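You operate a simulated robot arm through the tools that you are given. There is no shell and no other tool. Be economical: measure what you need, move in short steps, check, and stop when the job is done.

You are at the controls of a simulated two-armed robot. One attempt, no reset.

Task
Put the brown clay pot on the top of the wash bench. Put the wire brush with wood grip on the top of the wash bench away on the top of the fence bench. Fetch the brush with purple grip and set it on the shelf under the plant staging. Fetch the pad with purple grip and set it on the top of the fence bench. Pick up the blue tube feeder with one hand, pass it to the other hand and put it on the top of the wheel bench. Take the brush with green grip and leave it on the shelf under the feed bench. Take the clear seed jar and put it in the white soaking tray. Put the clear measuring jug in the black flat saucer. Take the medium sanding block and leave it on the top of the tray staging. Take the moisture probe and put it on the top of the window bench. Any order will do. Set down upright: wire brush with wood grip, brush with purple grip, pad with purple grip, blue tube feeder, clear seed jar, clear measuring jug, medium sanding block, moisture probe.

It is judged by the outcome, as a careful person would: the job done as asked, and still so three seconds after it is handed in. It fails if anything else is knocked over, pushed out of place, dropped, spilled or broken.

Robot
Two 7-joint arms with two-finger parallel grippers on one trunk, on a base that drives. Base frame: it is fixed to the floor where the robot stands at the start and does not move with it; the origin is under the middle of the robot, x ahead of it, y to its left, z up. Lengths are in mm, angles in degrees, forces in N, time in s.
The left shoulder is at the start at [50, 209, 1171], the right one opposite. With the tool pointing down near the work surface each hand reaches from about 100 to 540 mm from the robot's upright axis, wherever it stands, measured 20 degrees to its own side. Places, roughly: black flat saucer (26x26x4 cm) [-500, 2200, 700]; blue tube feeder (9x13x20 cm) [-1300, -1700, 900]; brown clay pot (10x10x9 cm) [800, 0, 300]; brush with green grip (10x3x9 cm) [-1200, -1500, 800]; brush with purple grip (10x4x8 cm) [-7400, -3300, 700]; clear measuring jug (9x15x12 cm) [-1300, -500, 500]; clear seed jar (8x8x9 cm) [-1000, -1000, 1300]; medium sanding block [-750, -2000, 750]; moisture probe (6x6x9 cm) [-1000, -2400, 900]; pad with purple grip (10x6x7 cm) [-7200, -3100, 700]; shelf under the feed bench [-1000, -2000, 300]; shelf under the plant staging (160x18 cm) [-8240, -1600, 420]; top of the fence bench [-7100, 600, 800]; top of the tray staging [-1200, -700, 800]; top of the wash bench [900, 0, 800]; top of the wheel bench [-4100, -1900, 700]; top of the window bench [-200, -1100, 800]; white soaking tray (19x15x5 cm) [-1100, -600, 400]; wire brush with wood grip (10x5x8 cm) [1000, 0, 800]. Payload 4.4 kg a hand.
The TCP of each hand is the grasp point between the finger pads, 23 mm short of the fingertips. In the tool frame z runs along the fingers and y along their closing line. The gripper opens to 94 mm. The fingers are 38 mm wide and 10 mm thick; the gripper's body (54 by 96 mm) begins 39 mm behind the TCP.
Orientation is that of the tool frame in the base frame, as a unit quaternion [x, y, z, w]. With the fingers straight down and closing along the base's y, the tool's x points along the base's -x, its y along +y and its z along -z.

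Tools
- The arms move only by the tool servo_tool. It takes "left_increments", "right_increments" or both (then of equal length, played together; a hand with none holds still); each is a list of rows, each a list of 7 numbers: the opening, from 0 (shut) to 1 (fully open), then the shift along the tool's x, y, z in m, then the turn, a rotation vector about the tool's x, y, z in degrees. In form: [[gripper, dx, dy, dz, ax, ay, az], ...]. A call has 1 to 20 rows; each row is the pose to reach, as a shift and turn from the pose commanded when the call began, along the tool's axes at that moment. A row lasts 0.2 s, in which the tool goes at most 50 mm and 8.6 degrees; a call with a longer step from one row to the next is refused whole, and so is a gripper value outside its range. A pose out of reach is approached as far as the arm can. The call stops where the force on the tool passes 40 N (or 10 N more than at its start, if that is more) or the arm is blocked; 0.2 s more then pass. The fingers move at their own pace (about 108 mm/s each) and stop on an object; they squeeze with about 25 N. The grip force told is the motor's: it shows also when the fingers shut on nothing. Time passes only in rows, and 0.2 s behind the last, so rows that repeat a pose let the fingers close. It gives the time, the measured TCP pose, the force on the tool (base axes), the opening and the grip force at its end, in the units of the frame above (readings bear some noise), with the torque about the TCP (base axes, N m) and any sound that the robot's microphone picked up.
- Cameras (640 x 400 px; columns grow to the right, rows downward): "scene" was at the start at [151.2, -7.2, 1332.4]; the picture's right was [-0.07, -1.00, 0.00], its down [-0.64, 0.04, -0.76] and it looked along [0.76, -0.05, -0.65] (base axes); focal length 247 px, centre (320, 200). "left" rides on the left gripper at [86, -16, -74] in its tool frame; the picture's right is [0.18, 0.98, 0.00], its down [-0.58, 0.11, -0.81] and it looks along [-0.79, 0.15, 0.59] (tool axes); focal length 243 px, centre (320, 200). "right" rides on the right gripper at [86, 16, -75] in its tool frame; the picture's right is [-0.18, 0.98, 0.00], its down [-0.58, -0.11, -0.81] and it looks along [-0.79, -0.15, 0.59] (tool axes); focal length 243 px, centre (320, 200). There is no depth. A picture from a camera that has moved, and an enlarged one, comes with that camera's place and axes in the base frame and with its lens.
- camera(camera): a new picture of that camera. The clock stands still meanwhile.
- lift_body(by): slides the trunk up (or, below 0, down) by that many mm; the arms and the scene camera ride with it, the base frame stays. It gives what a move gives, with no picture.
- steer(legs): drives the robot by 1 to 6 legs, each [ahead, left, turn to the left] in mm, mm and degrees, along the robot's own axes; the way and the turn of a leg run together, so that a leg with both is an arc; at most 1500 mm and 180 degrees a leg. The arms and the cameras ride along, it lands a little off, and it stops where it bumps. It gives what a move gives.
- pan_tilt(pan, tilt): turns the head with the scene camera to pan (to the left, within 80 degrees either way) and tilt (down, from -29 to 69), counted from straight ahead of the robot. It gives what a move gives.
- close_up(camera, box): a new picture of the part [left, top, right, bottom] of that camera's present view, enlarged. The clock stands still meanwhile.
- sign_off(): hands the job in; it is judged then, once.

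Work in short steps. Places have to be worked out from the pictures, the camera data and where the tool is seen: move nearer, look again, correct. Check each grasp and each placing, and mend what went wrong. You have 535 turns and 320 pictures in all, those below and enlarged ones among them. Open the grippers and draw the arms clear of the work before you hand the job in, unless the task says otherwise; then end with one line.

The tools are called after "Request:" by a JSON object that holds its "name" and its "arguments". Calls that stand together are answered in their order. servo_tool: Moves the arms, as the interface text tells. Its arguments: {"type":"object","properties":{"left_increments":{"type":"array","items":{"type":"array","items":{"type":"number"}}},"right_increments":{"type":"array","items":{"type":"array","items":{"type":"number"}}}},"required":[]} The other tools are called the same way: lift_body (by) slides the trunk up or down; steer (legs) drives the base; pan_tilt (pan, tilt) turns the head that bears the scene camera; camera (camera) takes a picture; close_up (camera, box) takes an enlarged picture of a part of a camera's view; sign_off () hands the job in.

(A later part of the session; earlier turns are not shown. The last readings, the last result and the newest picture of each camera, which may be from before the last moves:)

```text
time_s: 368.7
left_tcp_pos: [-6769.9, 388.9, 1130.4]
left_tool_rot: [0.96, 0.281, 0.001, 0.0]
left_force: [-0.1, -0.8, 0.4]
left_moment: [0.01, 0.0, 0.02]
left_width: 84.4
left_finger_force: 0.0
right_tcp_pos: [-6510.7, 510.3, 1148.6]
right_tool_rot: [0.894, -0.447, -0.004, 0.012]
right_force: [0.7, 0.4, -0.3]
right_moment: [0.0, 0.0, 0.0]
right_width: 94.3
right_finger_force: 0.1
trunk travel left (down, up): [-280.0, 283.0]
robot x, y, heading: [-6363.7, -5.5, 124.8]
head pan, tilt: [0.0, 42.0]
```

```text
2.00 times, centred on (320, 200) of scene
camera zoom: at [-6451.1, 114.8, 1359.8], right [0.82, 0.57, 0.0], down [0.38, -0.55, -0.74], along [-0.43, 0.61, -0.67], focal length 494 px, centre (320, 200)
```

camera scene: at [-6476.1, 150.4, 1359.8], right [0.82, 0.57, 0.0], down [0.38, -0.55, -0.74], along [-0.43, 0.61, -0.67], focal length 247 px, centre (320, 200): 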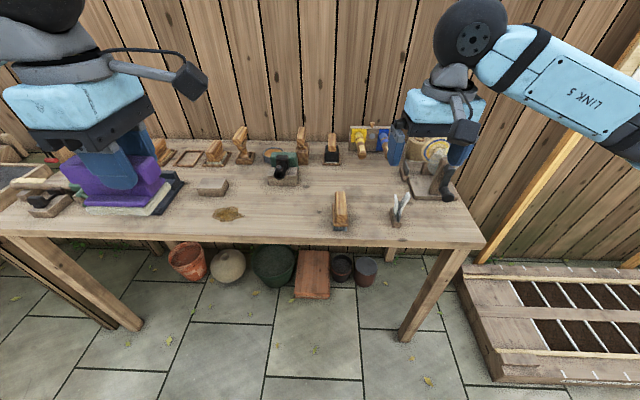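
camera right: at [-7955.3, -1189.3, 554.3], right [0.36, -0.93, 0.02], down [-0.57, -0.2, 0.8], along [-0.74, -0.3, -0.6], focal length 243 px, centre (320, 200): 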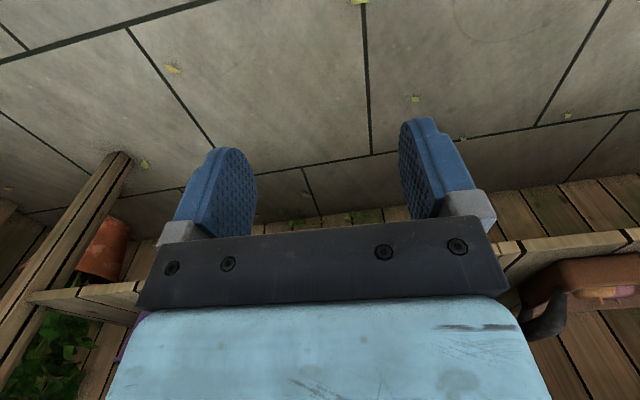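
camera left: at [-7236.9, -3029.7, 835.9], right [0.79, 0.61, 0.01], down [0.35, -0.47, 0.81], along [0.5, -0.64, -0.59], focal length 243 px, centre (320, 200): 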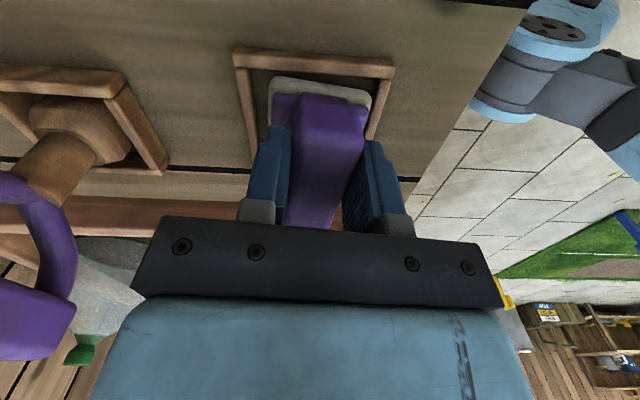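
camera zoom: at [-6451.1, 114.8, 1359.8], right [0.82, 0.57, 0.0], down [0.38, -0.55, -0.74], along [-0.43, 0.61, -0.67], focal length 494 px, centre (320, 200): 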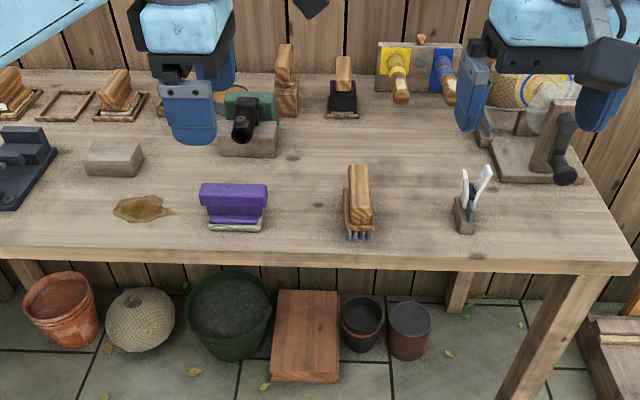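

Both stand upright on the fence bench. Now back to the shed: I undo the left hand's yaw and turn to face it, then retrace the route.

Request:
{"name": "servo_tool", "arguments": {"left_increments": [[1, 0, 0.01, 0, 0, 0, 8], [1, 0, 0.02, 0, 0, 0, 16], [1, 0, 0.03, 0, 0, 0, 24], [1, 0, 0.04, 0, 0, 0, 32], [1, 0, 0.05, 0, 0, 0, 40], [1, 0, 0.06, 0, 0, 0, 48], [1, 0, 0.07, 0, 0, 0, 56], [1, 0, 0.08, 0, 0, 0, 64], [1, 0, 0.08, 0, 0, 0, 72], [1, 0, 0.08, 0, 0, 0, 80], [1, 0, 0.08, 0, 0, 0, 87]], "right_increments": [[1, 0.01, 0, 0, 0, 0, 0], [1, 0.02, 0, 0, 0, 0, 0], [1, 0.03, 0, 0, 0, 0, 0], [1, 0.04, 0, 0, 0, 0, 0], [1, 0.05, 0, 0, 0, 0, 0], [1, 0.06, 0, 0, 0, 0, 0], [1, 0.07, 0, 0, 0, 0, 0], [1, 0.08, 0, 0, 0, 0, 0], [1, 0.09, 0, 0, 0, 0, 0], [1, 0.1, 0, 0, 0, 0, 0], [1, 0.1, 0, 0, 0, 0, 0]]}}

Request:
{"name": "steer", "arguments": {"legs": [[-60, 0, 0], [0, 0, -94.5], [0, 130, 0], [1100, 0, 0], [1050, 0, 0]]}}

Request:
{"name": "pan_tilt", "arguments": {"pan": -20, "tilt": 25}}

Request:
{"name": "camera", "arguments": {"camera": "scene"}}

```text
time_s: 371.1
left_tcp_pos: [-6727.5, 321.9, 1130.8]
left_tool_rot: [0.89, -0.456, 0.003, 0.0]
left_force: [-0.6, 0.2, 0.1]
left_moment: [-0.02, -0.03, -0.02]
left_width: 94.1
left_finger_force: 0.0
right_tcp_pos: [-6451.0, 429.9, 1148.2]
right_tool_rot: [0.894, -0.448, -0.004, 0.012]
right_force: [-0.6, 0.0, -0.2]
right_moment: [0.0, 0.04, -0.01]
right_width: 94.0
right_finger_force: 0.0
trunk travel left (down, up): [-280.0, 283.0]
robot x, y, heading: [-6363.1, -5.7, 125.1]
head pan, tilt: [0.0, 42.0]
```

```text
time_s: 387.6
left_tcp_pos: [-4235.6, 1533.3, 1129.8]
left_tool_rot: [-0.285, 0.958, -0.002, -0.002]
left_force: [0.0, 0.7, 0.0]
left_moment: [-0.02, -0.01, 0.0]
left_width: 94.1
left_finger_force: 0.0
right_tcp_pos: [-4140.1, 1249.8, 1148.4]
right_tool_rot: [-0.292, 0.956, 0.011, -0.005]
right_force: [0.9, 0.9, 0.2]
right_moment: [0.0, -0.02, 0.01]
right_width: 94.1
right_finger_force: 0.1
trunk travel left (down, up): [-280.0, 283.0]
robot x, y, heading: [-4582.7, 1184.1, 32.3]
head pan, tilt: [0.0, 42.0]
```

```text
time_s: 388.4
left_tcp_pos: [-4236.1, 1531.1, 1129.0]
left_tool_rot: [-0.284, 0.959, -0.001, 0.0]
left_force: [-0.7, -0.2, -0.2]
left_moment: [0.0, 0.03, -0.01]
left_width: 94.2
left_finger_force: 0.0
right_tcp_pos: [-4140.9, 1250.3, 1148.0]
right_tool_rot: [-0.292, 0.956, 0.011, -0.005]
right_force: [-0.2, 0.9, -1.1]
right_moment: [0.04, 0.01, 0.03]
right_width: 94.1
right_finger_force: 0.1
trunk travel left (down, up): [-280.0, 283.0]
robot x, y, heading: [-4582.5, 1183.7, 32.2]
head pan, tilt: [-20.0, 25.0]
```

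```text
172 pictures are left
camera scene: at [-4435.2, 1238.8, 1385.9], right [0.21, -0.98, 0.0], down [-0.41, -0.09, -0.91], along [0.89, 0.19, -0.42], focal length 247 px, centre (320, 200)
```

scene: 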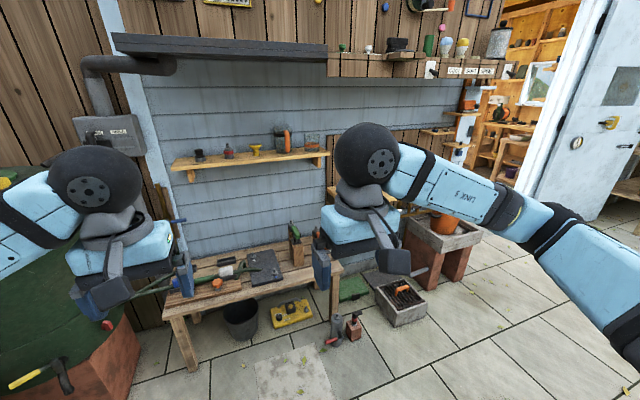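

Door visible to the right. I strafe right in two legs to line up with it.

Request:
{"name": "steer", "arguments": {"legs": [[0, 0, -2], [0, -1075, 0], [0, -1075, 0]]}}

Request:
{"name": "pan_tilt", "arguments": {"pan": 0, "tilt": 30}}

Request:
{"name": "camera", "arguments": {"camera": "scene"}}

```text
time_s: 407.8
left_tcp_pos: [-3146.4, -325.5, 1129.8]
left_tool_rot: [-0.274, 0.962, -0.001, -0.002]
left_force: [-0.4, 0.8, -0.5]
left_moment: [-0.04, -0.01, -0.03]
left_width: 94.0
left_finger_force: 0.1
right_tcp_pos: [-3057.5, -607.6, 1148.9]
right_tool_rot: [-0.282, 0.959, 0.012, -0.004]
right_force: [-0.3, 0.1, 0.4]
right_moment: [-0.02, -0.03, -0.01]
right_width: 93.9
right_finger_force: 0.0
trunk travel left (down, up): [-280.0, 283.0]
robot x, y, heading: [-3502.5, -665.6, 30.8]
head pan, tilt: [-20.0, 25.0]
```

```text
time_s: 408.6
left_tcp_pos: [-3147.5, -326.1, 1129.7]
left_tool_rot: [-0.275, 0.962, -0.001, -0.001]
left_force: [-0.2, 0.1, 0.9]
left_moment: [0.02, 0.02, 0.04]
left_width: 94.1
left_finger_force: 0.0
right_tcp_pos: [-3058.5, -608.4, 1149.0]
right_tool_rot: [-0.282, 0.959, 0.011, -0.006]
right_force: [-0.6, 0.2, 0.5]
right_moment: [0.03, 0.0, -0.01]
right_width: 93.8
right_finger_force: 0.0
trunk travel left (down, up): [-280.0, 283.0]
robot x, y, heading: [-3497.7, -666.0, 30.9]
head pan, tilt: [0.0, 30.0]
```

```text
171 pictures are left
camera scene: at [-3365.0, -586.4, 1378.0], right [0.51, -0.86, 0.0], down [-0.43, -0.26, -0.87], along [0.74, 0.45, -0.5], focal length 247 px, centre (320, 200)
```

scene: 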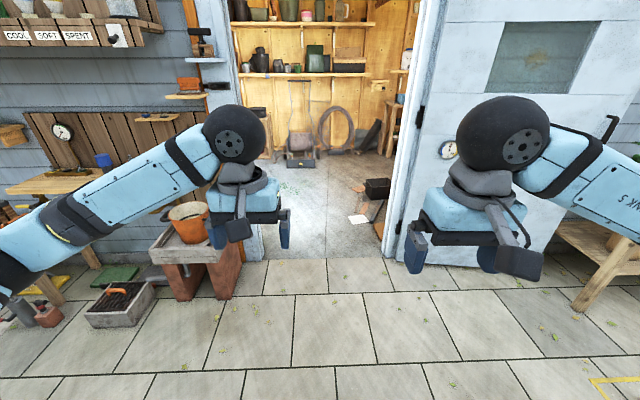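

Door lined up — but by its coordinates the feed bench (feeder, green brush, sanding block, probe) is outside, right of the door. I do those first: strafe right 1100 and look.

Request:
{"name": "steer", "arguments": {"legs": [[0, -1100, 0]]}}

Request:
{"name": "pan_tilt", "arguments": {"pan": -35, "tilt": 25}}

Request:
{"name": "camera", "arguments": {"camera": "scene"}}

```text
time_s: 418.4
left_tcp_pos: [-2586.7, -1252.6, 1129.8]
left_tool_rot: [-0.277, 0.961, -0.001, -0.001]
left_force: [-0.7, -0.3, -0.2]
left_moment: [-0.01, -0.01, 0.0]
left_width: 94.1
left_finger_force: 0.1
right_tcp_pos: [-2497.9, -1534.7, 1148.1]
right_tool_rot: [-0.285, 0.958, 0.011, -0.005]
right_force: [-0.4, -0.1, -0.7]
right_moment: [0.02, -0.01, 0.01]
right_width: 93.9
right_finger_force: 0.0
trunk travel left (down, up): [-280.0, 283.0]
robot x, y, heading: [-2938.4, -1593.0, 31.2]
head pan, tilt: [0.0, 30.0]
```

```text
time_s: 419.4
left_tcp_pos: [-2587.7, -1251.7, 1129.8]
left_tool_rot: [-0.276, 0.961, -0.001, 0.0]
left_force: [-0.1, -0.5, -0.3]
left_moment: [0.02, -0.02, 0.03]
left_width: 93.8
left_finger_force: 0.1
right_tcp_pos: [-2497.1, -1535.5, 1148.4]
right_tool_rot: [-0.285, 0.959, 0.011, -0.006]
right_force: [-0.3, -0.7, -0.1]
right_moment: [-0.03, 0.01, -0.03]
right_width: 94.3
right_finger_force: 0.1
trunk travel left (down, up): [-280.0, 283.0]
robot x, y, heading: [-2940.3, -1595.4, 31.2]
head pan, tilt: [-35.0, 25.0]
```

```text
170 pictures are left
camera scene: at [-2790.0, -1566.9, 1386.0], right [-0.06, -1.0, 0.0], down [-0.42, 0.03, -0.91], along [0.9, -0.06, -0.42], focal length 247 px, centre (320, 200)
```

scene: 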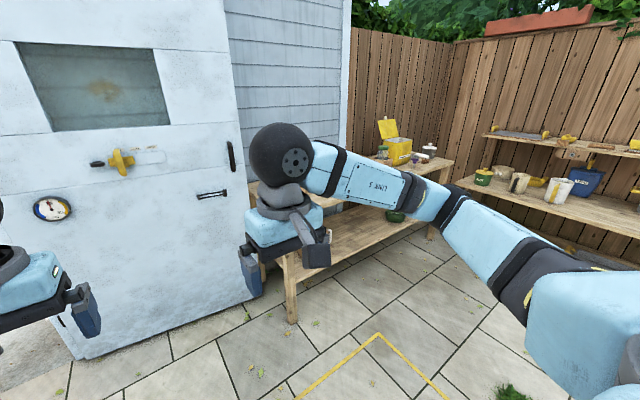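

The feed bench stands along the shed wall behind the door leaf. I strafe right 1000 more and approach 450.

Request:
{"name": "steer", "arguments": {"legs": [[0, -1000, 0], [450, 0, -0.8]]}}

Request:
{"name": "pan_tilt", "arguments": {"pan": 0, "tilt": 35}}

Request:
{"name": "camera", "arguments": {"camera": "scene"}}

```text
time_s: 430.9
left_tcp_pos: [-1672.8, -1895.8, 1128.8]
left_tool_rot: [-0.263, 0.965, -0.002, -0.002]
left_force: [-0.7, -0.1, 0.1]
left_moment: [0.01, 0.04, 0.0]
left_width: 94.1
left_finger_force: 0.1
right_tcp_pos: [-1591.2, -2180.6, 1149.0]
right_tool_rot: [-0.272, 0.962, 0.011, -0.004]
right_force: [0.2, -0.4, -0.2]
right_moment: [0.0, 0.02, -0.02]
right_width: 94.1
right_finger_force: 0.0
trunk travel left (down, up): [-280.0, 283.0]
robot x, y, heading: [-2035.1, -2228.6, 29.5]
head pan, tilt: [-35.0, 25.0]
```

```text
time_s: 431.9
left_tcp_pos: [-1672.6, -1897.4, 1130.4]
left_tool_rot: [-0.263, 0.965, -0.001, 0.0]
left_force: [0.2, 1.2, -0.9]
left_moment: [0.02, -0.01, 0.05]
left_width: 94.2
left_finger_force: 0.0
right_tcp_pos: [-1591.8, -2181.5, 1149.2]
right_tool_rot: [-0.272, 0.962, 0.011, -0.005]
right_force: [-0.6, -0.1, -0.4]
right_moment: [0.02, -0.06, 0.03]
right_width: 94.0
right_finger_force: 0.0
trunk travel left (down, up): [-280.0, 283.0]
robot x, y, heading: [-2034.1, -2231.3, 29.9]
head pan, tilt: [0.0, 35.0]
```

```text
169 pictures are left
camera scene: at [-1899.6, -2152.5, 1370.2], right [0.49, -0.87, 0.0], down [-0.5, -0.28, -0.82], along [0.71, 0.4, -0.57], focal length 247 px, centre (320, 200)
```

scene: 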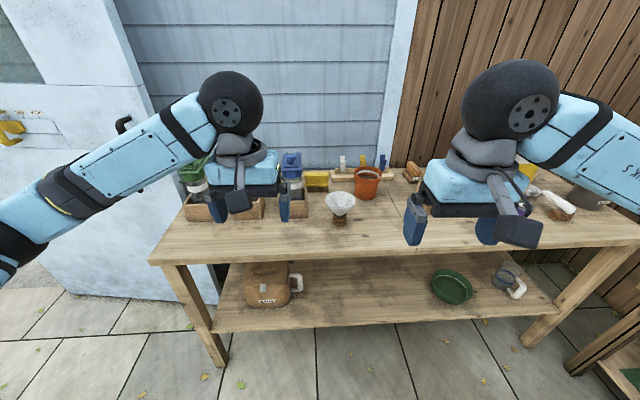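

The feed bench is in view. Zoom into left and right halves of its top.

Request:
{"name": "close_up", "arguments": {"camera": "scene", "box": [160, 130, 400, 280]}}

Request:
{"name": "close_up", "arguments": {"camera": "scene", "box": [380, 130, 640, 292]}}

```text
2.67 times, centred on (280, 205) of scene
camera zoom: at [-1899.6, -2152.5, 1370.2], right [0.49, -0.87, 0.0], down [-0.5, -0.28, -0.82], along [0.71, 0.4, -0.57], focal length 659 px, centre (427, 187)
```

zoom: 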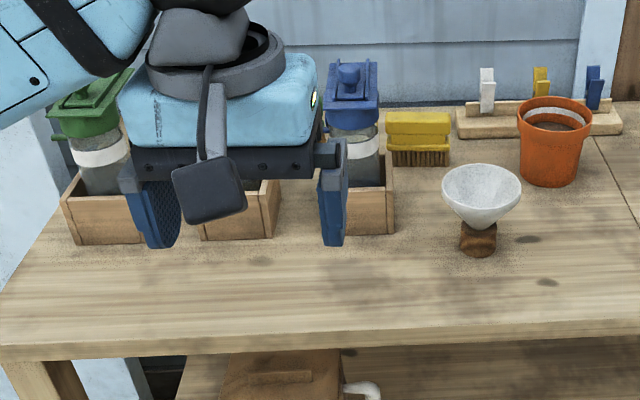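

```text
2.46 times, centred on (510, 211) of scene
camera zoom: at [-1899.6, -2152.5, 1370.2], right [0.49, -0.87, 0.0], down [-0.5, -0.28, -0.82], along [0.71, 0.4, -0.57], focal length 608 px, centre (-148, 173)
```

zoom: 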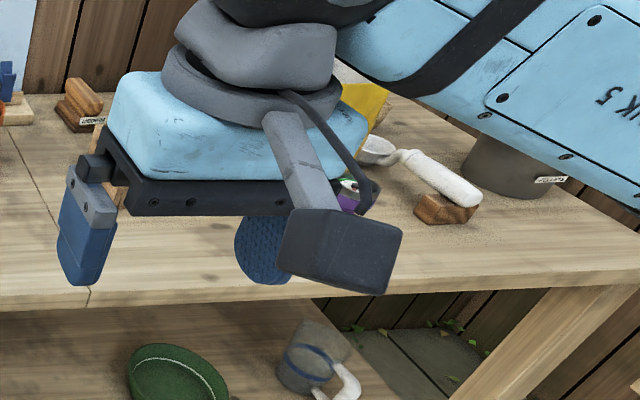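

The hands hide parts of the bench. I raise both by 200 mm to see under them.

Request:
{"name": "servo_tool", "arguments": {"left_increments": [[1, 0, 0.02, -0.04, 0, 0, 0], [1, 0, 0.04, -0.08, 0, 0, 0], [1, 0, 0.06, -0.12, 0, 0, 0], [1, 0, 0.08, -0.16, 0, 0, 0], [1, 0, 0.1, -0.2, 0, 0, 0]], "right_increments": [[1, 0, -0.02, -0.04, 0, 0, 0], [1, 0, -0.04, -0.08, 0, 0, 0], [1, 0, -0.06, -0.12, 0, 0, 0], [1, 0, -0.08, -0.16, 0, 0, 0], [1, 0, -0.1, -0.2, 0, 0, 0]]}}

Request:
{"name": "camera", "arguments": {"camera": "scene"}}

Request:
{"name": "close_up", "arguments": {"camera": "scene", "box": [150, 130, 390, 260]}}

Request:
{"name": "close_up", "arguments": {"camera": "scene", "box": [360, 130, 640, 280]}}

```text
time_s: 433.1
left_tcp_pos: [-1726.6, -1811.2, 1331.3]
left_tool_rot: [-0.263, 0.965, -0.001, 0.0]
left_force: [0.3, 0.5, -0.4]
left_moment: [0.02, -0.05, 0.0]
left_width: 93.9
left_finger_force: 0.1
right_tcp_pos: [-1537.4, -2270.4, 1347.2]
right_tool_rot: [-0.27, 0.963, 0.011, -0.004]
right_force: [-1.2, 0.0, -0.2]
right_moment: [-0.01, -0.02, 0.0]
right_width: 94.1
right_finger_force: 0.1
trunk travel left (down, up): [-280.0, 283.0]
robot x, y, heading: [-2031.3, -2227.2, 29.6]
head pan, tilt: [0.0, 35.0]
```

```text
166 pictures are left
camera scene: at [-1902.2, -2153.6, 1370.4], right [0.49, -0.87, 0.0], down [-0.5, -0.28, -0.82], along [0.71, 0.41, -0.57], focal length 247 px, centre (320, 200)
```

scene: 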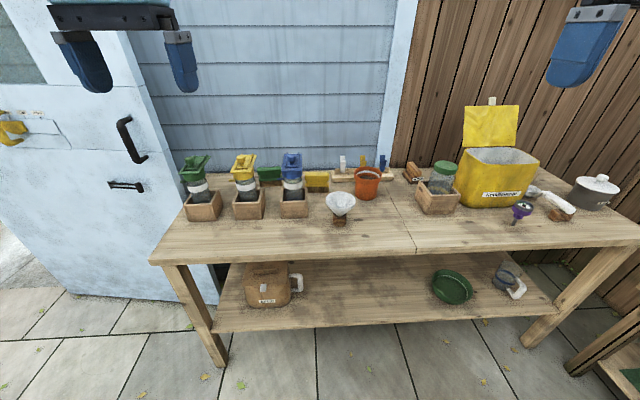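

```text
2.67 times, centred on (270, 195) of scene
camera zoom: at [-1902.2, -2153.6, 1370.4], right [0.49, -0.87, 0.0], down [-0.5, -0.28, -0.82], along [0.71, 0.41, -0.57], focal length 659 px, centre (453, 213)
```

zoom: 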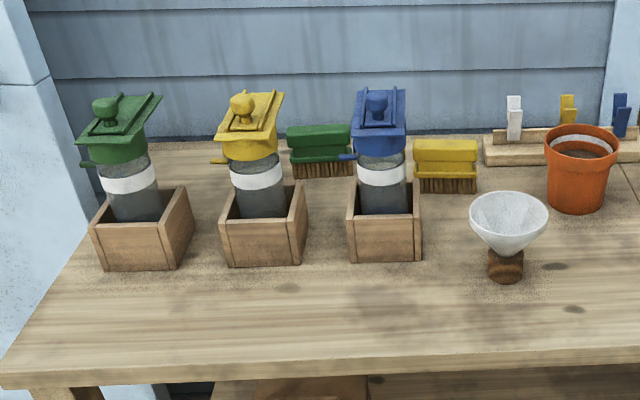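

```text
2.29 times, centred on (500, 205) of scene
camera zoom: at [-1902.2, -2153.6, 1370.4], right [0.49, -0.87, 0.0], down [-0.5, -0.28, -0.82], along [0.71, 0.41, -0.57], focal length 565 px, centre (-91, 189)
```

zoom: 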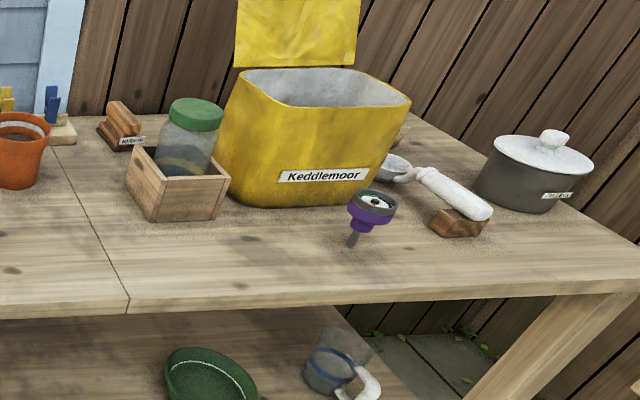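

Now I can see everything: blue feeder in its box ([-1253, -1659]), green brush behind between the yellow and blue feeders, a labelled sanding block, and the purple dial probe. Feeder first: the right hand will grip its tube from the front, pass it to the left by its top knob. I shift left 250 and lower the trunk 250.

Request:
{"name": "steer", "arguments": {"legs": [[0, 250, 0]]}}

Request:
{"name": "lift_body", "arguments": {"by": -250}}

Request:
{"name": "servo_tool", "arguments": {"right_increments": [[1, -0.01, 0.015, 0.015, 0, -8, 0], [1, -0.02, 0.03, 0.03, 0, -16, 0], [1, -0.03, 0.045, 0.05, 0, -24, 0], [1, -0.04, 0.06, 0.07, 0, -32, 0], [1, -0.05, 0.075, 0.09, 0, -40, 0], [1, -0.06, 0.09, 0.11, 0, -48, 0], [1, -0.07, 0.1, 0.13, 0, -56, 0], [1, -0.08, 0.11, 0.15, 0, -64, 0], [1, -0.09, 0.12, 0.16, 0, -70, 0]]}}

Request:
{"name": "camera", "arguments": {"camera": "scene"}}

```text
time_s: 435.9
left_tcp_pos: [-1845.4, -1595.5, 1328.9]
left_tool_rot: [-0.263, 0.965, -0.001, -0.001]
left_force: [-0.5, 0.4, -0.6]
left_moment: [-0.02, -0.03, 0.03]
left_width: 94.0
left_finger_force: 0.0
right_tcp_pos: [-1655.3, -2055.3, 1346.0]
right_tool_rot: [-0.27, 0.963, 0.011, -0.005]
right_force: [0.1, -1.0, 0.2]
right_moment: [-0.01, 0.01, 0.01]
right_width: 93.9
right_finger_force: 0.1
trunk travel left (down, up): [-280.0, 283.0]
robot x, y, heading: [-2155.8, -2011.8, 29.3]
head pan, tilt: [0.0, 35.0]
```

```text
time_s: 438.4
left_tcp_pos: [-1846.1, -1595.4, 1080.6]
left_tool_rot: [-0.262, 0.965, -0.001, -0.001]
left_force: [-0.3, -0.1, 0.1]
left_moment: [-0.02, 0.0, 0.0]
left_width: 94.1
left_finger_force: 0.0
right_tcp_pos: [-1656.2, -2054.9, 1095.8]
right_tool_rot: [-0.271, 0.962, 0.011, -0.005]
right_force: [0.1, -0.3, -0.4]
right_moment: [0.03, -0.03, 0.02]
right_width: 94.0
right_finger_force: 0.1
trunk travel left (down, up): [-30.0, 533.0]
robot x, y, heading: [-2157.2, -2009.7, 29.6]
head pan, tilt: [0.0, 35.0]
```

```text
time_s: 440.4
left_tcp_pos: [-1846.8, -1595.0, 1080.0]
left_tool_rot: [-0.263, 0.965, -0.001, -0.001]
left_force: [-0.4, 0.9, -0.2]
left_moment: [0.01, 0.03, 0.02]
left_width: 94.0
left_finger_force: 0.1
right_tcp_pos: [-1642.6, -1903.4, 939.1]
right_tool_rot: [-0.215, 0.791, 0.165, 0.548]
right_force: [1.1, -0.8, 0.6]
right_moment: [0.01, -0.02, 0.01]
right_width: 94.1
right_finger_force: 0.0
trunk travel left (down, up): [-30.0, 533.0]
robot x, y, heading: [-2158.7, -2009.4, 29.6]
head pan, tilt: [0.0, 35.0]
```

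```text
163 pictures are left
camera scene: at [-2021.8, -1937.5, 1120.2], right [0.49, -0.87, 0.0], down [-0.5, -0.28, -0.82], along [0.71, 0.4, -0.57], focal length 247 px, centre (320, 200)
```

scene: 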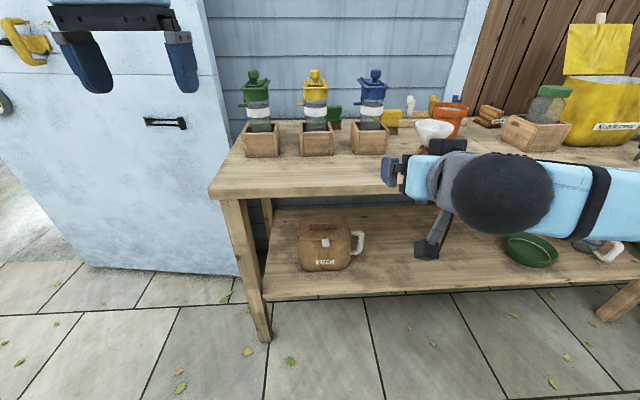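

The hand is pitched 70° at z=939. Zoom on the blue feeder from this lower viewpoint.

Request:
{"name": "close_up", "arguments": {"camera": "scene", "box": [290, 55, 450, 175]}}

```text
3.33 times, centred on (370, 115) of scene
camera zoom: at [-2021.8, -1937.5, 1120.2], right [0.49, -0.87, 0.0], down [-0.5, -0.28, -0.82], along [0.71, 0.4, -0.57], focal length 824 px, centre (153, 483)
```

zoom: 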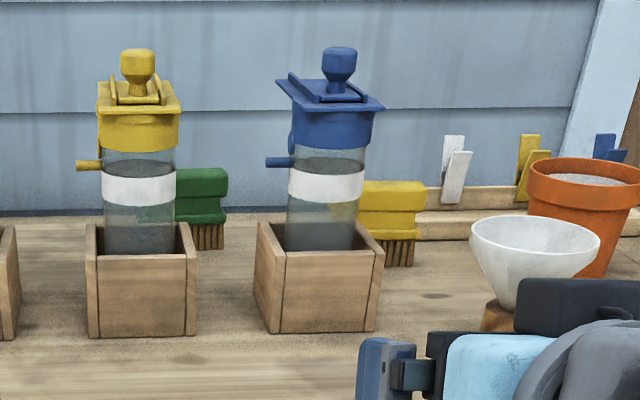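

Triangulated: tube centre [-1307, -1705], grip height ≈920, tube Ø≈65 mm. It is 390 mm straight ahead of the hand; I drive 310 ahead and check.

Request:
{"name": "steer", "arguments": {"legs": [[310, 0, 0]]}}

Request:
{"name": "camera", "arguments": {"camera": "right"}}

Request:
{"name": "camera", "arguments": {"camera": "scene"}}

```text
time_s: 442.6
left_tcp_pos: [-1570.2, -1442.9, 1080.2]
left_tool_rot: [-0.26, 0.965, -0.001, -0.001]
left_force: [0.0, 0.3, 0.7]
left_moment: [-0.01, 0.0, 0.03]
left_width: 94.0
left_finger_force: 0.0
right_tcp_pos: [-1371.8, -1752.9, 939.9]
right_tool_rot: [-0.214, 0.792, 0.164, 0.548]
right_force: [-0.4, 1.0, 0.5]
right_moment: [0.05, 0.02, 0.0]
right_width: 94.0
right_finger_force: 0.0
trunk travel left (down, up): [-30.0, 533.0]
robot x, y, heading: [-1884.7, -1856.9, 29.5]
head pan, tilt: [0.0, 35.0]
```

```text
161 pictures are left
camera right: at [-1464.5, -1788.7, 884.1], right [-0.45, 0.87, 0.2], down [-0.41, -0.4, 0.82], along [0.79, 0.29, 0.54], focal length 243 px, centre (320, 200)
```

right: 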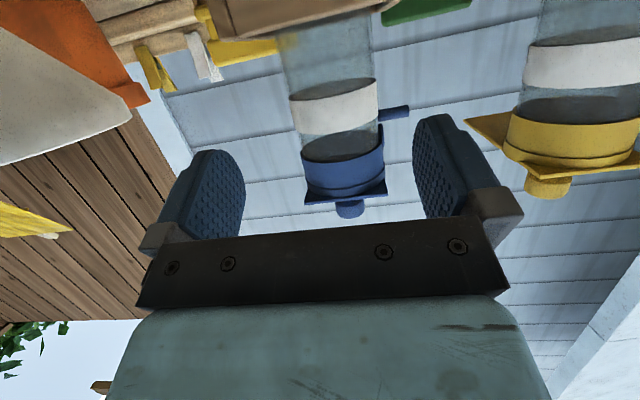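

```text
160 pictures are left
camera scene: at [-1748.8, -1784.0, 1120.1], right [0.49, -0.87, 0.0], down [-0.5, -0.28, -0.82], along [0.71, 0.4, -0.57], focal length 247 px, centre (320, 200)
```

scene: 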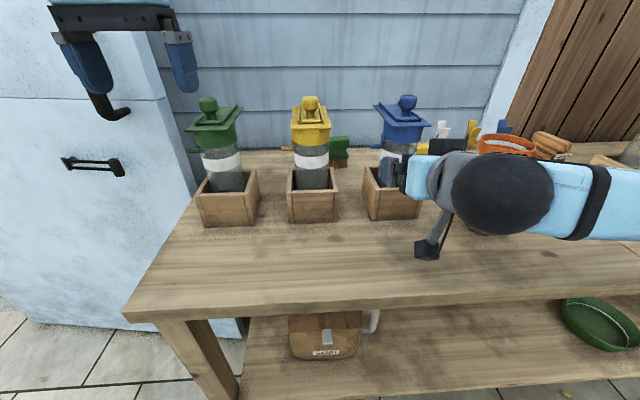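

The feeder is centred between the fingers. I lower 35 mm (to stay under the small perch peg) and then go 80 mm forward.

Request:
{"name": "servo_tool", "arguments": {"right_increments": [[1, 0.033, 0.004, 0.012, 0, 0, 0], [1, 0.02, 0.008, 0.047, 0, 0, 0], [1, 0.006, 0.009, 0.087, 0, 0, 0]]}}

Request:
{"name": "camera", "arguments": {"camera": "right"}}

Request:
{"name": "close_up", "arguments": {"camera": "scene", "box": [340, 80, 500, 230]}}

```text
time_s: 443.4
left_tcp_pos: [-1571.2, -1443.1, 1080.6]
left_tool_rot: [-0.262, 0.965, -0.001, 0.0]
left_force: [-0.1, 0.6, 0.5]
left_moment: [-0.01, 0.02, -0.02]
left_width: 93.8
left_finger_force: 0.1
right_tcp_pos: [-1307.5, -1703.1, 902.3]
right_tool_rot: [-0.214, 0.791, 0.164, 0.549]
right_force: [0.2, 0.6, 0.6]
right_moment: [0.01, 0.0, 0.01]
right_width: 94.1
right_finger_force: 0.0
trunk travel left (down, up): [-30.0, 533.0]
robot x, y, heading: [-1886.5, -1857.3, 29.5]
head pan, tilt: [0.0, 35.0]
```

```text
159 pictures are left
camera right: at [-1401.4, -1738.1, 846.5], right [-0.45, 0.87, 0.2], down [-0.41, -0.4, 0.82], along [0.79, 0.29, 0.54], focal length 243 px, centre (320, 200)
```

right: 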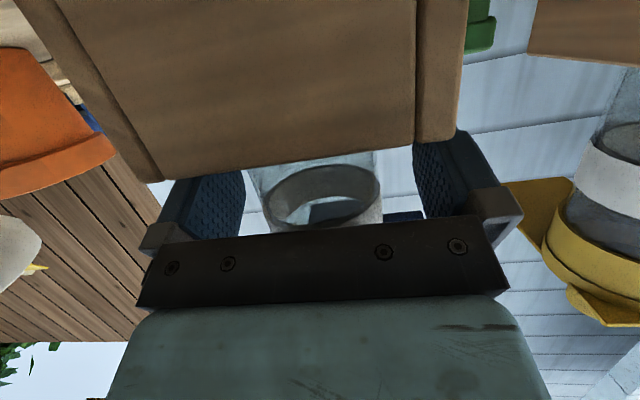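

```text
2.67 times, centred on (420, 155) of scene
camera zoom: at [-1749.0, -1784.2, 1120.2], right [0.49, -0.87, 0.0], down [-0.5, -0.28, -0.82], along [0.71, 0.4, -0.57], focal length 659 px, centre (53, 320)
```

zoom: 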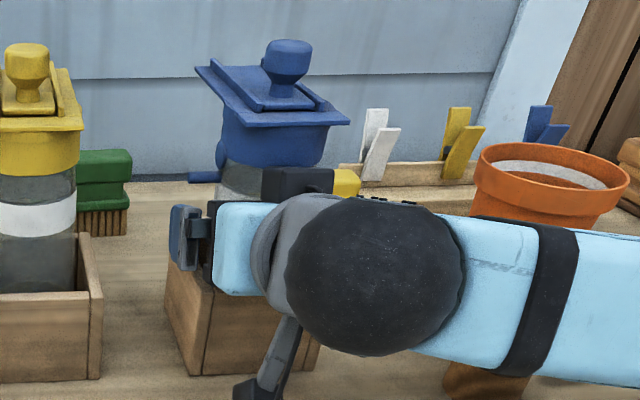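

The fingers straddle the tube. Closing.

Request:
{"name": "servo_tool", "arguments": {"right_increments": [[0.75, 0.006, 0, 0, 0, 0, 0], [0.4, 0, 0, 0, 0, 0, 0], [0, 0, 0, 0, 0, 0, 0], [0, 0, 0, 0, 0, 0, 0]]}}

Request:
{"name": "close_up", "arguments": {"camera": "scene", "box": [340, 80, 500, 230]}}

```text
time_s: 444.4
left_tcp_pos: [-1571.1, -1443.7, 1080.2]
left_tool_rot: [-0.26, 0.966, -0.001, -0.001]
left_force: [-0.1, -0.4, 0.1]
left_moment: [0.0, 0.0, 0.0]
left_width: 94.1
left_finger_force: 0.1
right_tcp_pos: [-1307.1, -1703.3, 901.6]
right_tool_rot: [-0.213, 0.792, 0.163, 0.549]
right_force: [4.4, -9.6, -4.9]
right_moment: [-1.23, -0.49, -0.1]
right_width: 64.9
right_finger_force: 24.4
trunk travel left (down, up): [-30.0, 533.0]
robot x, y, heading: [-1881.1, -1859.7, 29.3]
head pan, tilt: [0.0, 35.0]
```

```text
2.67 times, centred on (420, 155) of scene
camera zoom: at [-1748.3, -1784.9, 1120.1], right [0.49, -0.87, 0.0], down [-0.5, -0.28, -0.82], along [0.71, 0.4, -0.57], focal length 659 px, centre (53, 320)
```

zoom: 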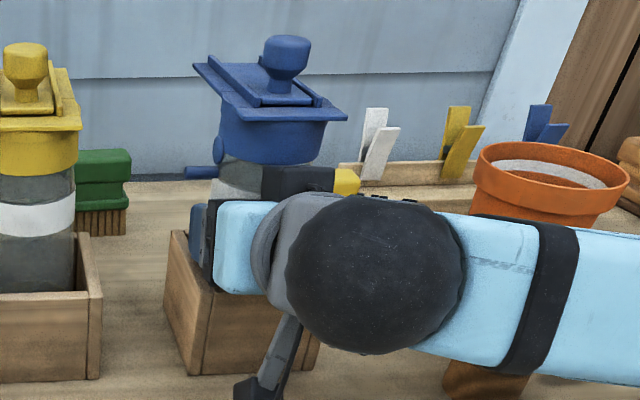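

Gripped at 65 mm. I lift straight up with the trunk, 180 mm.

Request:
{"name": "lift_body", "arguments": {"by": 180}}

Request:
{"name": "camera", "arguments": {"camera": "scene"}}

```text
time_s: 446.4
left_tcp_pos: [-1571.6, -1442.5, 1259.4]
left_tool_rot: [-0.26, 0.966, -0.001, -0.002]
left_force: [0.0, 0.7, -0.5]
left_moment: [0.01, -0.01, 0.0]
left_width: 94.1
left_finger_force: 0.0
right_tcp_pos: [-1307.0, -1702.0, 1083.2]
right_tool_rot: [-0.214, 0.793, 0.163, 0.547]
right_force: [-0.2, -0.2, -1.0]
right_moment: [-0.03, 0.01, 0.0]
right_width: 64.9
right_finger_force: 25.0
trunk travel left (down, up): [-210.0, 353.0]
robot x, y, heading: [-1881.6, -1860.5, 29.5]
head pan, tilt: [0.0, 35.0]
```

```text
156 pictures are left
camera scene: at [-1748.8, -1784.1, 1300.1], right [0.49, -0.87, 0.0], down [-0.5, -0.28, -0.82], along [0.71, 0.4, -0.57], focal length 247 px, centre (320, 200)
```

scene: 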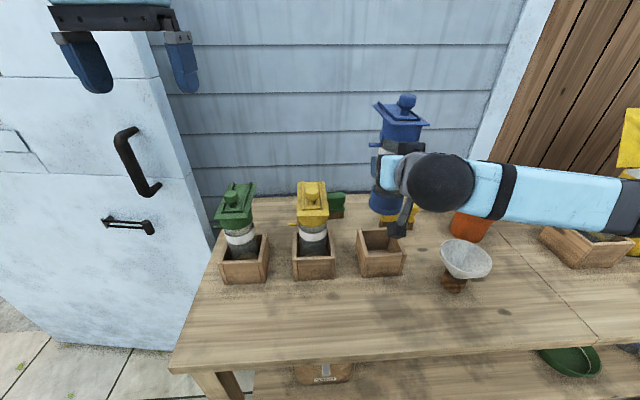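

Feeder is clear of the box. I back off 350 and bring the right hand 100 mm toward the middle for the hand-over.

Request:
{"name": "steer", "arguments": {"legs": [[-350, 0, 0]]}}

Request:
{"name": "servo_tool", "arguments": {"right_increments": [[0, 0, 0.03, 0, 0, 0, 0], [0, 0, 0.065, 0, 0, 0, 0], [0, 0, 0.1, 0, 0, 0, 0]]}}

Request:
{"name": "pan_tilt", "arguments": {"pan": 0, "tilt": 20}}

Request:
{"name": "camera", "arguments": {"camera": "scene"}}

```text
time_s: 448.6
left_tcp_pos: [-1873.6, -1611.5, 1259.3]
left_tool_rot: [-0.261, 0.965, -0.001, 0.001]
left_force: [0.2, 0.0, -0.3]
left_moment: [-0.03, -0.02, 0.04]
left_width: 94.2
left_finger_force: 0.0
right_tcp_pos: [-1608.1, -1872.5, 1083.7]
right_tool_rot: [-0.212, 0.792, 0.162, 0.549]
right_force: [-0.6, -0.1, -0.7]
right_moment: [0.0, 0.06, -0.01]
right_width: 64.6
right_finger_force: 25.4
trunk travel left (down, up): [-210.0, 353.0]
robot x, y, heading: [-2188.4, -2028.5, 29.2]
head pan, tilt: [0.0, 35.0]
```

```text
time_s: 449.4
left_tcp_pos: [-1871.8, -1610.5, 1259.1]
left_tool_rot: [-0.26, 0.966, -0.002, -0.001]
left_force: [0.0, 0.3, -0.3]
left_moment: [-0.01, -0.01, 0.01]
left_width: 94.0
left_finger_force: 0.0
right_tcp_pos: [-1660.2, -1782.9, 1086.7]
right_tool_rot: [-0.215, 0.791, 0.164, 0.548]
right_force: [0.5, 0.5, -1.4]
right_moment: [-0.01, 0.0, 0.01]
right_width: 64.3
right_finger_force: 25.0
trunk travel left (down, up): [-210.0, 353.0]
robot x, y, heading: [-2187.1, -2024.5, 29.3]
head pan, tilt: [0.0, 35.0]
```

```text
time_s: 450.2
left_tcp_pos: [-1871.5, -1612.9, 1259.9]
left_tool_rot: [-0.261, 0.965, -0.001, -0.001]
left_force: [-0.5, 0.2, 0.3]
left_moment: [0.03, -0.02, 0.01]
left_width: 94.0
left_finger_force: 0.0
right_tcp_pos: [-1659.6, -1785.3, 1085.5]
right_tool_rot: [-0.212, 0.792, 0.162, 0.549]
right_force: [0.4, 0.1, -1.6]
right_moment: [-0.05, 0.02, 0.02]
right_width: 63.9
right_finger_force: 24.3
trunk travel left (down, up): [-210.0, 353.0]
robot x, y, heading: [-2183.0, -2031.2, 29.2]
head pan, tilt: [0.0, 20.0]
```

```text
155 pictures are left
camera scene: at [-2045.5, -1951.0, 1324.0], right [0.49, -0.87, 0.0], down [-0.3, -0.17, -0.94], along [0.82, 0.46, -0.34], focal length 247 px, centre (320, 200)
```

scene: 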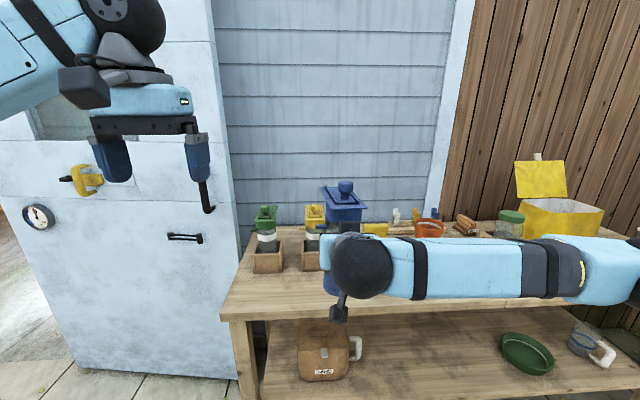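

Knob at [-1660, -1785, 1198]. I bring the left hand above it (tips well over the knob), opening 60%.

Request:
{"name": "servo_tool", "arguments": {"left_increments": [[0.6, -0.015, -0.04, -0.02, 0, 0, 0], [0.6, -0.03, -0.085, -0.03, 0, 0, 0], [0.6, -0.045, -0.13, -0.03, 0, 0, 0], [0.6, -0.062, -0.175, -0.03, 0, 0, 0], [0.6, -0.08, -0.22, -0.03, 0, 0, 0], [0.6, -0.096, -0.256, -0.03, 0, 0, 0]]}}

Request:
{"name": "camera", "arguments": {"camera": "left"}}

Request:
{"name": "camera", "arguments": {"camera": "scene"}}

```text
time_s: 451.6
left_tcp_pos: [-1658.8, -1786.1, 1288.5]
left_tool_rot: [-0.261, 0.965, -0.001, -0.002]
left_force: [0.0, 0.4, 0.4]
left_moment: [-0.01, 0.02, 0.04]
left_width: 56.3
left_finger_force: 0.0
right_tcp_pos: [-1660.4, -1786.0, 1085.1]
right_tool_rot: [-0.213, 0.792, 0.164, 0.548]
right_force: [0.4, -0.2, -1.8]
right_moment: [-0.02, 0.02, -0.01]
right_width: 64.3
right_finger_force: 25.1
trunk travel left (down, up): [-210.0, 353.0]
robot x, y, heading: [-2183.9, -2028.1, 29.3]
head pan, tilt: [0.0, 20.0]
```

```text
154 pictures are left
camera left: at [-1724.4, -1843.2, 1361.8], right [-0.65, 0.76, 0.0], down [0.45, 0.39, 0.8], along [0.61, 0.53, -0.59], focal length 243 px, centre (320, 200)
```

left: 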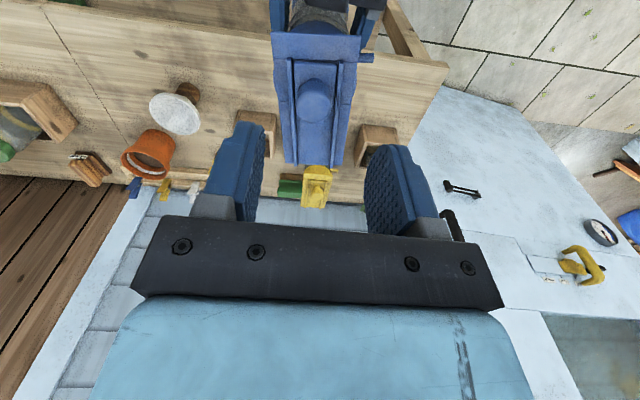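

```text
153 pictures are left
camera scene: at [-2044.6, -1952.2, 1324.0], right [0.49, -0.87, 0.0], down [-0.3, -0.17, -0.94], along [0.82, 0.46, -0.34], focal length 247 px, centre (320, 200)
```

scene: 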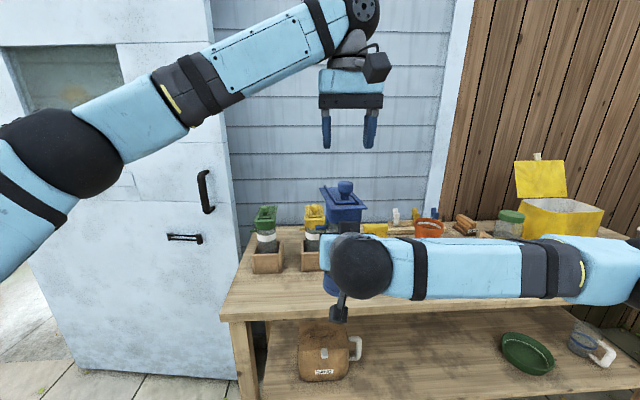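

Knob well aligned (6 mm correction). I descend 82 mm and close on it.

Request:
{"name": "servo_tool", "arguments": {"left_increments": [[0.6, -0.005, 0, 0.04, 0, 0, 0], [0.6, -0.005, 0, 0.07, 0, 0, 0], [0.6, -0.005, 0, 0.082, 0, 0, 0]]}}

Request:
{"name": "close_up", "arguments": {"camera": "scene", "box": [260, 90, 440, 290]}}

Request:
{"name": "camera", "arguments": {"camera": "left"}}

```text
time_s: 452.4
left_tcp_pos: [-1655.4, -1784.0, 1206.1]
left_tool_rot: [-0.26, 0.965, -0.001, -0.002]
left_force: [1.3, 0.4, -1.3]
left_moment: [0.0, 0.06, 0.02]
left_width: 56.5
left_finger_force: 0.1
right_tcp_pos: [-1659.6, -1784.1, 1084.5]
right_tool_rot: [-0.213, 0.792, 0.163, 0.548]
right_force: [0.5, 0.5, -1.4]
right_moment: [0.01, 0.05, -0.01]
right_width: 64.2
right_finger_force: 24.8
trunk travel left (down, up): [-210.0, 353.0]
robot x, y, heading: [-2183.7, -2027.3, 29.4]
head pan, tilt: [0.0, 20.0]
```

```text
2.00 times, centred on (350, 190) of scene
camera zoom: at [-2045.2, -1950.9, 1324.0], right [0.49, -0.87, 0.0], down [-0.3, -0.17, -0.94], along [0.82, 0.46, -0.34], focal length 494 px, centre (260, 220)
```

zoom: 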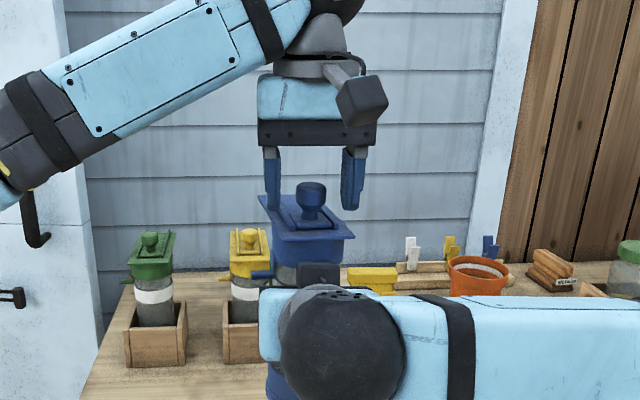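

```text
151 pictures are left
camera left: at [-1721.2, -1839.7, 1279.5], right [-0.65, 0.76, 0.0], down [0.45, 0.39, 0.8], along [0.61, 0.52, -0.59], focal length 243 px, centre (320, 200)
```

left: 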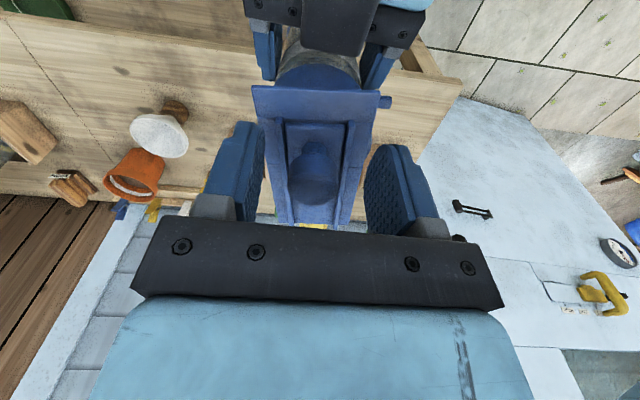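

Knob centred between fingers, no contact. Close the left hand.

Request:
{"name": "servo_tool", "arguments": {"left_increments": [[0.3, 0, 0, 0, 0, 0, 0], [0, 0, 0, 0, 0, 0, 0], [0, 0, 0, 0, 0, 0, 0], [0, 0, 0, 0, 0, 0, 0]]}}

Request:
{"name": "camera", "arguments": {"camera": "left"}}

```text
time_s: 453.4
left_tcp_pos: [-1655.8, -1783.6, 1207.6]
left_tool_rot: [-0.259, 0.966, -0.001, -0.001]
left_force: [6.4, -8.0, 1.0]
left_moment: [-0.11, -0.02, -0.14]
left_width: 26.9
left_finger_force: 24.5
right_tcp_pos: [-1660.2, -1784.8, 1086.2]
right_tool_rot: [-0.215, 0.791, 0.164, 0.548]
right_force: [-6.7, 8.7, -2.4]
right_moment: [-0.92, -0.85, 0.21]
right_width: 64.7
right_finger_force: 25.1
trunk travel left (down, up): [-210.0, 353.0]
robot x, y, heading: [-2186.2, -2025.8, 29.1]
head pan, tilt: [0.0, 20.0]
```

```text
150 pictures are left
camera left: at [-1721.6, -1840.0, 1279.7], right [-0.65, 0.76, 0.0], down [0.45, 0.39, 0.8], along [0.61, 0.52, -0.59], focal length 243 px, centre (320, 200)
```

left: 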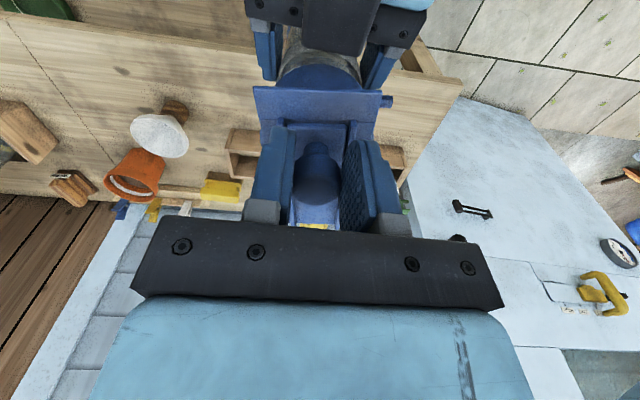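

Left hand has the knob (27 mm). I open the right hand and withdraw it straight back.

Request:
{"name": "servo_tool", "arguments": {"right_increments": [[0.85, 0, 0, 0, 0, 0, 0], [1, 0, 0, 0, 0, 0, 0], [1, 0.012, 0, -0.032, 0, 0, 0], [1, 0.025, 0, -0.07, 0, 0, 0], [1, 0.04, 0, -0.11, 0, 0, 0]]}}

Request:
{"name": "camera", "arguments": {"camera": "scene"}}

```text
time_s: 454.6
left_tcp_pos: [-1655.6, -1784.7, 1207.2]
left_tool_rot: [-0.26, 0.966, -0.001, 0.0]
left_force: [-0.9, -0.1, 1.1]
left_moment: [-0.01, 0.05, -0.02]
left_width: 26.5
left_finger_force: 25.1
right_tcp_pos: [-1760.5, -1846.3, 1086.1]
right_tool_rot: [-0.214, 0.792, 0.163, 0.549]
right_force: [0.9, 0.5, 0.4]
right_moment: [-0.02, 0.0, -0.01]
right_width: 93.8
right_finger_force: 0.1
trunk travel left (down, up): [-210.0, 353.0]
robot x, y, heading: [-2186.1, -2027.7, 29.3]
head pan, tilt: [0.0, 20.0]
```

```text
149 pictures are left
camera scene: at [-2046.5, -1950.8, 1324.2], right [0.49, -0.87, 0.0], down [-0.3, -0.17, -0.94], along [0.82, 0.46, -0.34], focal length 247 px, centre (320, 200)
```

scene: 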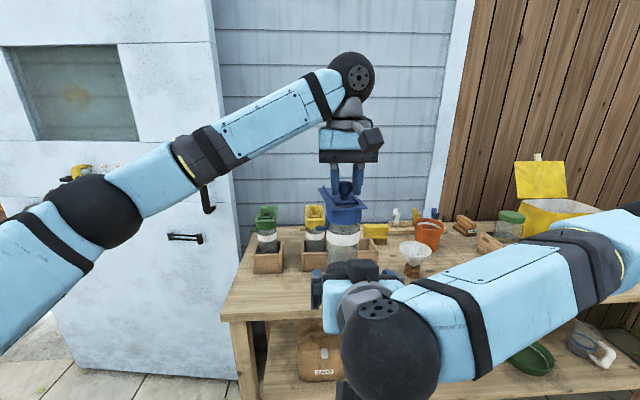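

The feeder now hangs from the left hand. I move the right hand away to the right and point it down, then bring the left hand to its own side.

Request:
{"name": "servo_tool", "arguments": {"right_increments": [[1, 0.01, -0.03, 0, 0, 0, 0], [1, 0.02, -0.07, 0, 0, 0, 0], [1, 0.02, -0.11, 0, 0, 0, 0], [1, 0.02, -0.15, 0, 0, 8, 0], [1, 0.02, -0.18, 0, 0, 16, 0], [1, 0.02, -0.2, 0, 0, 24, 0], [1, 0.02, -0.2, 0, 0, 32, 0], [1, 0.02, -0.2, 0, 0, 40, 0], [1, 0.02, -0.2, 0, 0, 48, 0], [1, 0.02, -0.2, 0, 0, 56, 0], [1, 0.02, -0.2, 0, 0, 64, 0], [1, 0.02, -0.2, 0, 0, 70, 0]]}}

Request:
{"name": "servo_tool", "arguments": {"left_increments": [[0, 0.015, 0.03, 0, 0, 0, 0], [0, 0.03, 0.06, 0, 0, 0, 0], [0, 0.045, 0.09, 0, 0, 0, 0], [0, 0.06, 0.12, 0, 0, 0, 0], [0, 0.075, 0.15, 0, 0, 0, 0], [0, 0.09, 0.18, 0, 0, 0, 0], [0, 0.1, 0.21, 0, 0, 0, 0], [0, 0.1, 0.24, 0, 0, 0, 0]]}}

Request:
{"name": "steer", "arguments": {"legs": [[-150, 0, 0], [0, 0, 90], [0, 0, 91]]}}

Request:
{"name": "pan_tilt", "arguments": {"pan": 0, "tilt": 30}}

Request:
{"name": "camera", "arguments": {"camera": "scene"}}

```text
time_s: 457.2
left_tcp_pos: [-1656.2, -1782.9, 1207.1]
left_tool_rot: [-0.26, 0.966, -0.001, -0.002]
left_force: [-0.1, 0.2, -0.1]
left_moment: [-0.01, 0.02, 0.0]
left_width: 26.3
left_finger_force: 24.7
right_tcp_pos: [-1662.1, -2021.3, 1063.8]
right_tool_rot: [-0.268, 0.963, 0.011, -0.006]
right_force: [-0.8, -0.7, 0.3]
right_moment: [-0.01, 0.0, 0.01]
right_width: 93.6
right_finger_force: 0.0
right hand out of reach, approached as far as the arm can: row 3, 4, 5
trunk travel left (down, up): [-210.0, 353.0]
robot x, y, heading: [-2183.1, -2027.2, 29.4]
head pan, tilt: [0.0, 20.0]
```

```text
time_s: 459.0
left_tcp_pos: [-1865.3, -1622.9, 1209.4]
left_tool_rot: [-0.26, 0.966, -0.001, -0.001]
left_force: [0.4, -0.1, -0.7]
left_moment: [-0.02, -0.01, -0.01]
left_width: 26.1
left_finger_force: 24.6
right_tcp_pos: [-1663.5, -2020.2, 1063.0]
right_tool_rot: [-0.268, 0.963, 0.01, -0.005]
right_force: [-0.4, -0.7, 0.5]
right_moment: [-0.04, 0.0, -0.03]
right_width: 94.1
right_finger_force: 0.1
trunk travel left (down, up): [-210.0, 353.0]
robot x, y, heading: [-2184.6, -2030.4, 29.0]
head pan, tilt: [0.0, 20.0]
```

```text
time_s: 468.0
left_tcp_pos: [-2627.9, -2511.6, 1208.1]
left_tool_rot: [0.964, 0.268, 0.002, -0.001]
left_force: [-1.0, -0.2, -1.1]
left_moment: [-0.01, -0.01, 0.0]
left_width: 26.1
left_finger_force: 25.0
right_tcp_pos: [-2835.0, -2117.3, 1062.9]
right_tool_rot: [0.961, 0.276, 0.005, 0.011]
right_force: [-1.2, 0.2, 0.6]
right_moment: [0.0, 0.01, -0.02]
right_width: 94.2
right_finger_force: 0.0
trunk travel left (down, up): [-210.0, 353.0]
robot x, y, heading: [-2316.1, -2103.1, -149.6]
head pan, tilt: [0.0, 20.0]
```

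```text
time_s: 468.8
left_tcp_pos: [-2628.5, -2511.2, 1208.6]
left_tool_rot: [0.963, 0.268, 0.001, -0.001]
left_force: [0.1, 0.0, -1.4]
left_moment: [-0.01, -0.03, -0.01]
left_width: 26.3
left_finger_force: 25.3
right_tcp_pos: [-2836.3, -2117.2, 1063.8]
right_tool_rot: [0.961, 0.276, 0.006, 0.011]
right_force: [-0.2, -0.6, -0.1]
right_moment: [0.03, 0.0, -0.01]
right_width: 94.2
right_finger_force: 0.1
trunk travel left (down, up): [-210.0, 353.0]
robot x, y, heading: [-2312.2, -2097.8, -149.7]
head pan, tilt: [0.0, 30.0]
```

```text
148 pictures are left
camera scene: at [-2452.1, -2182.3, 1308.1], right [-0.5, 0.86, 0.0], down [0.43, 0.25, -0.87], along [-0.75, -0.44, -0.5], focal length 247 px, centre (320, 200)
```

scene: 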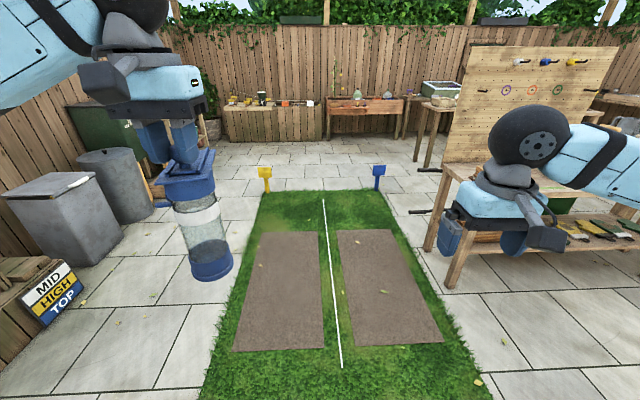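

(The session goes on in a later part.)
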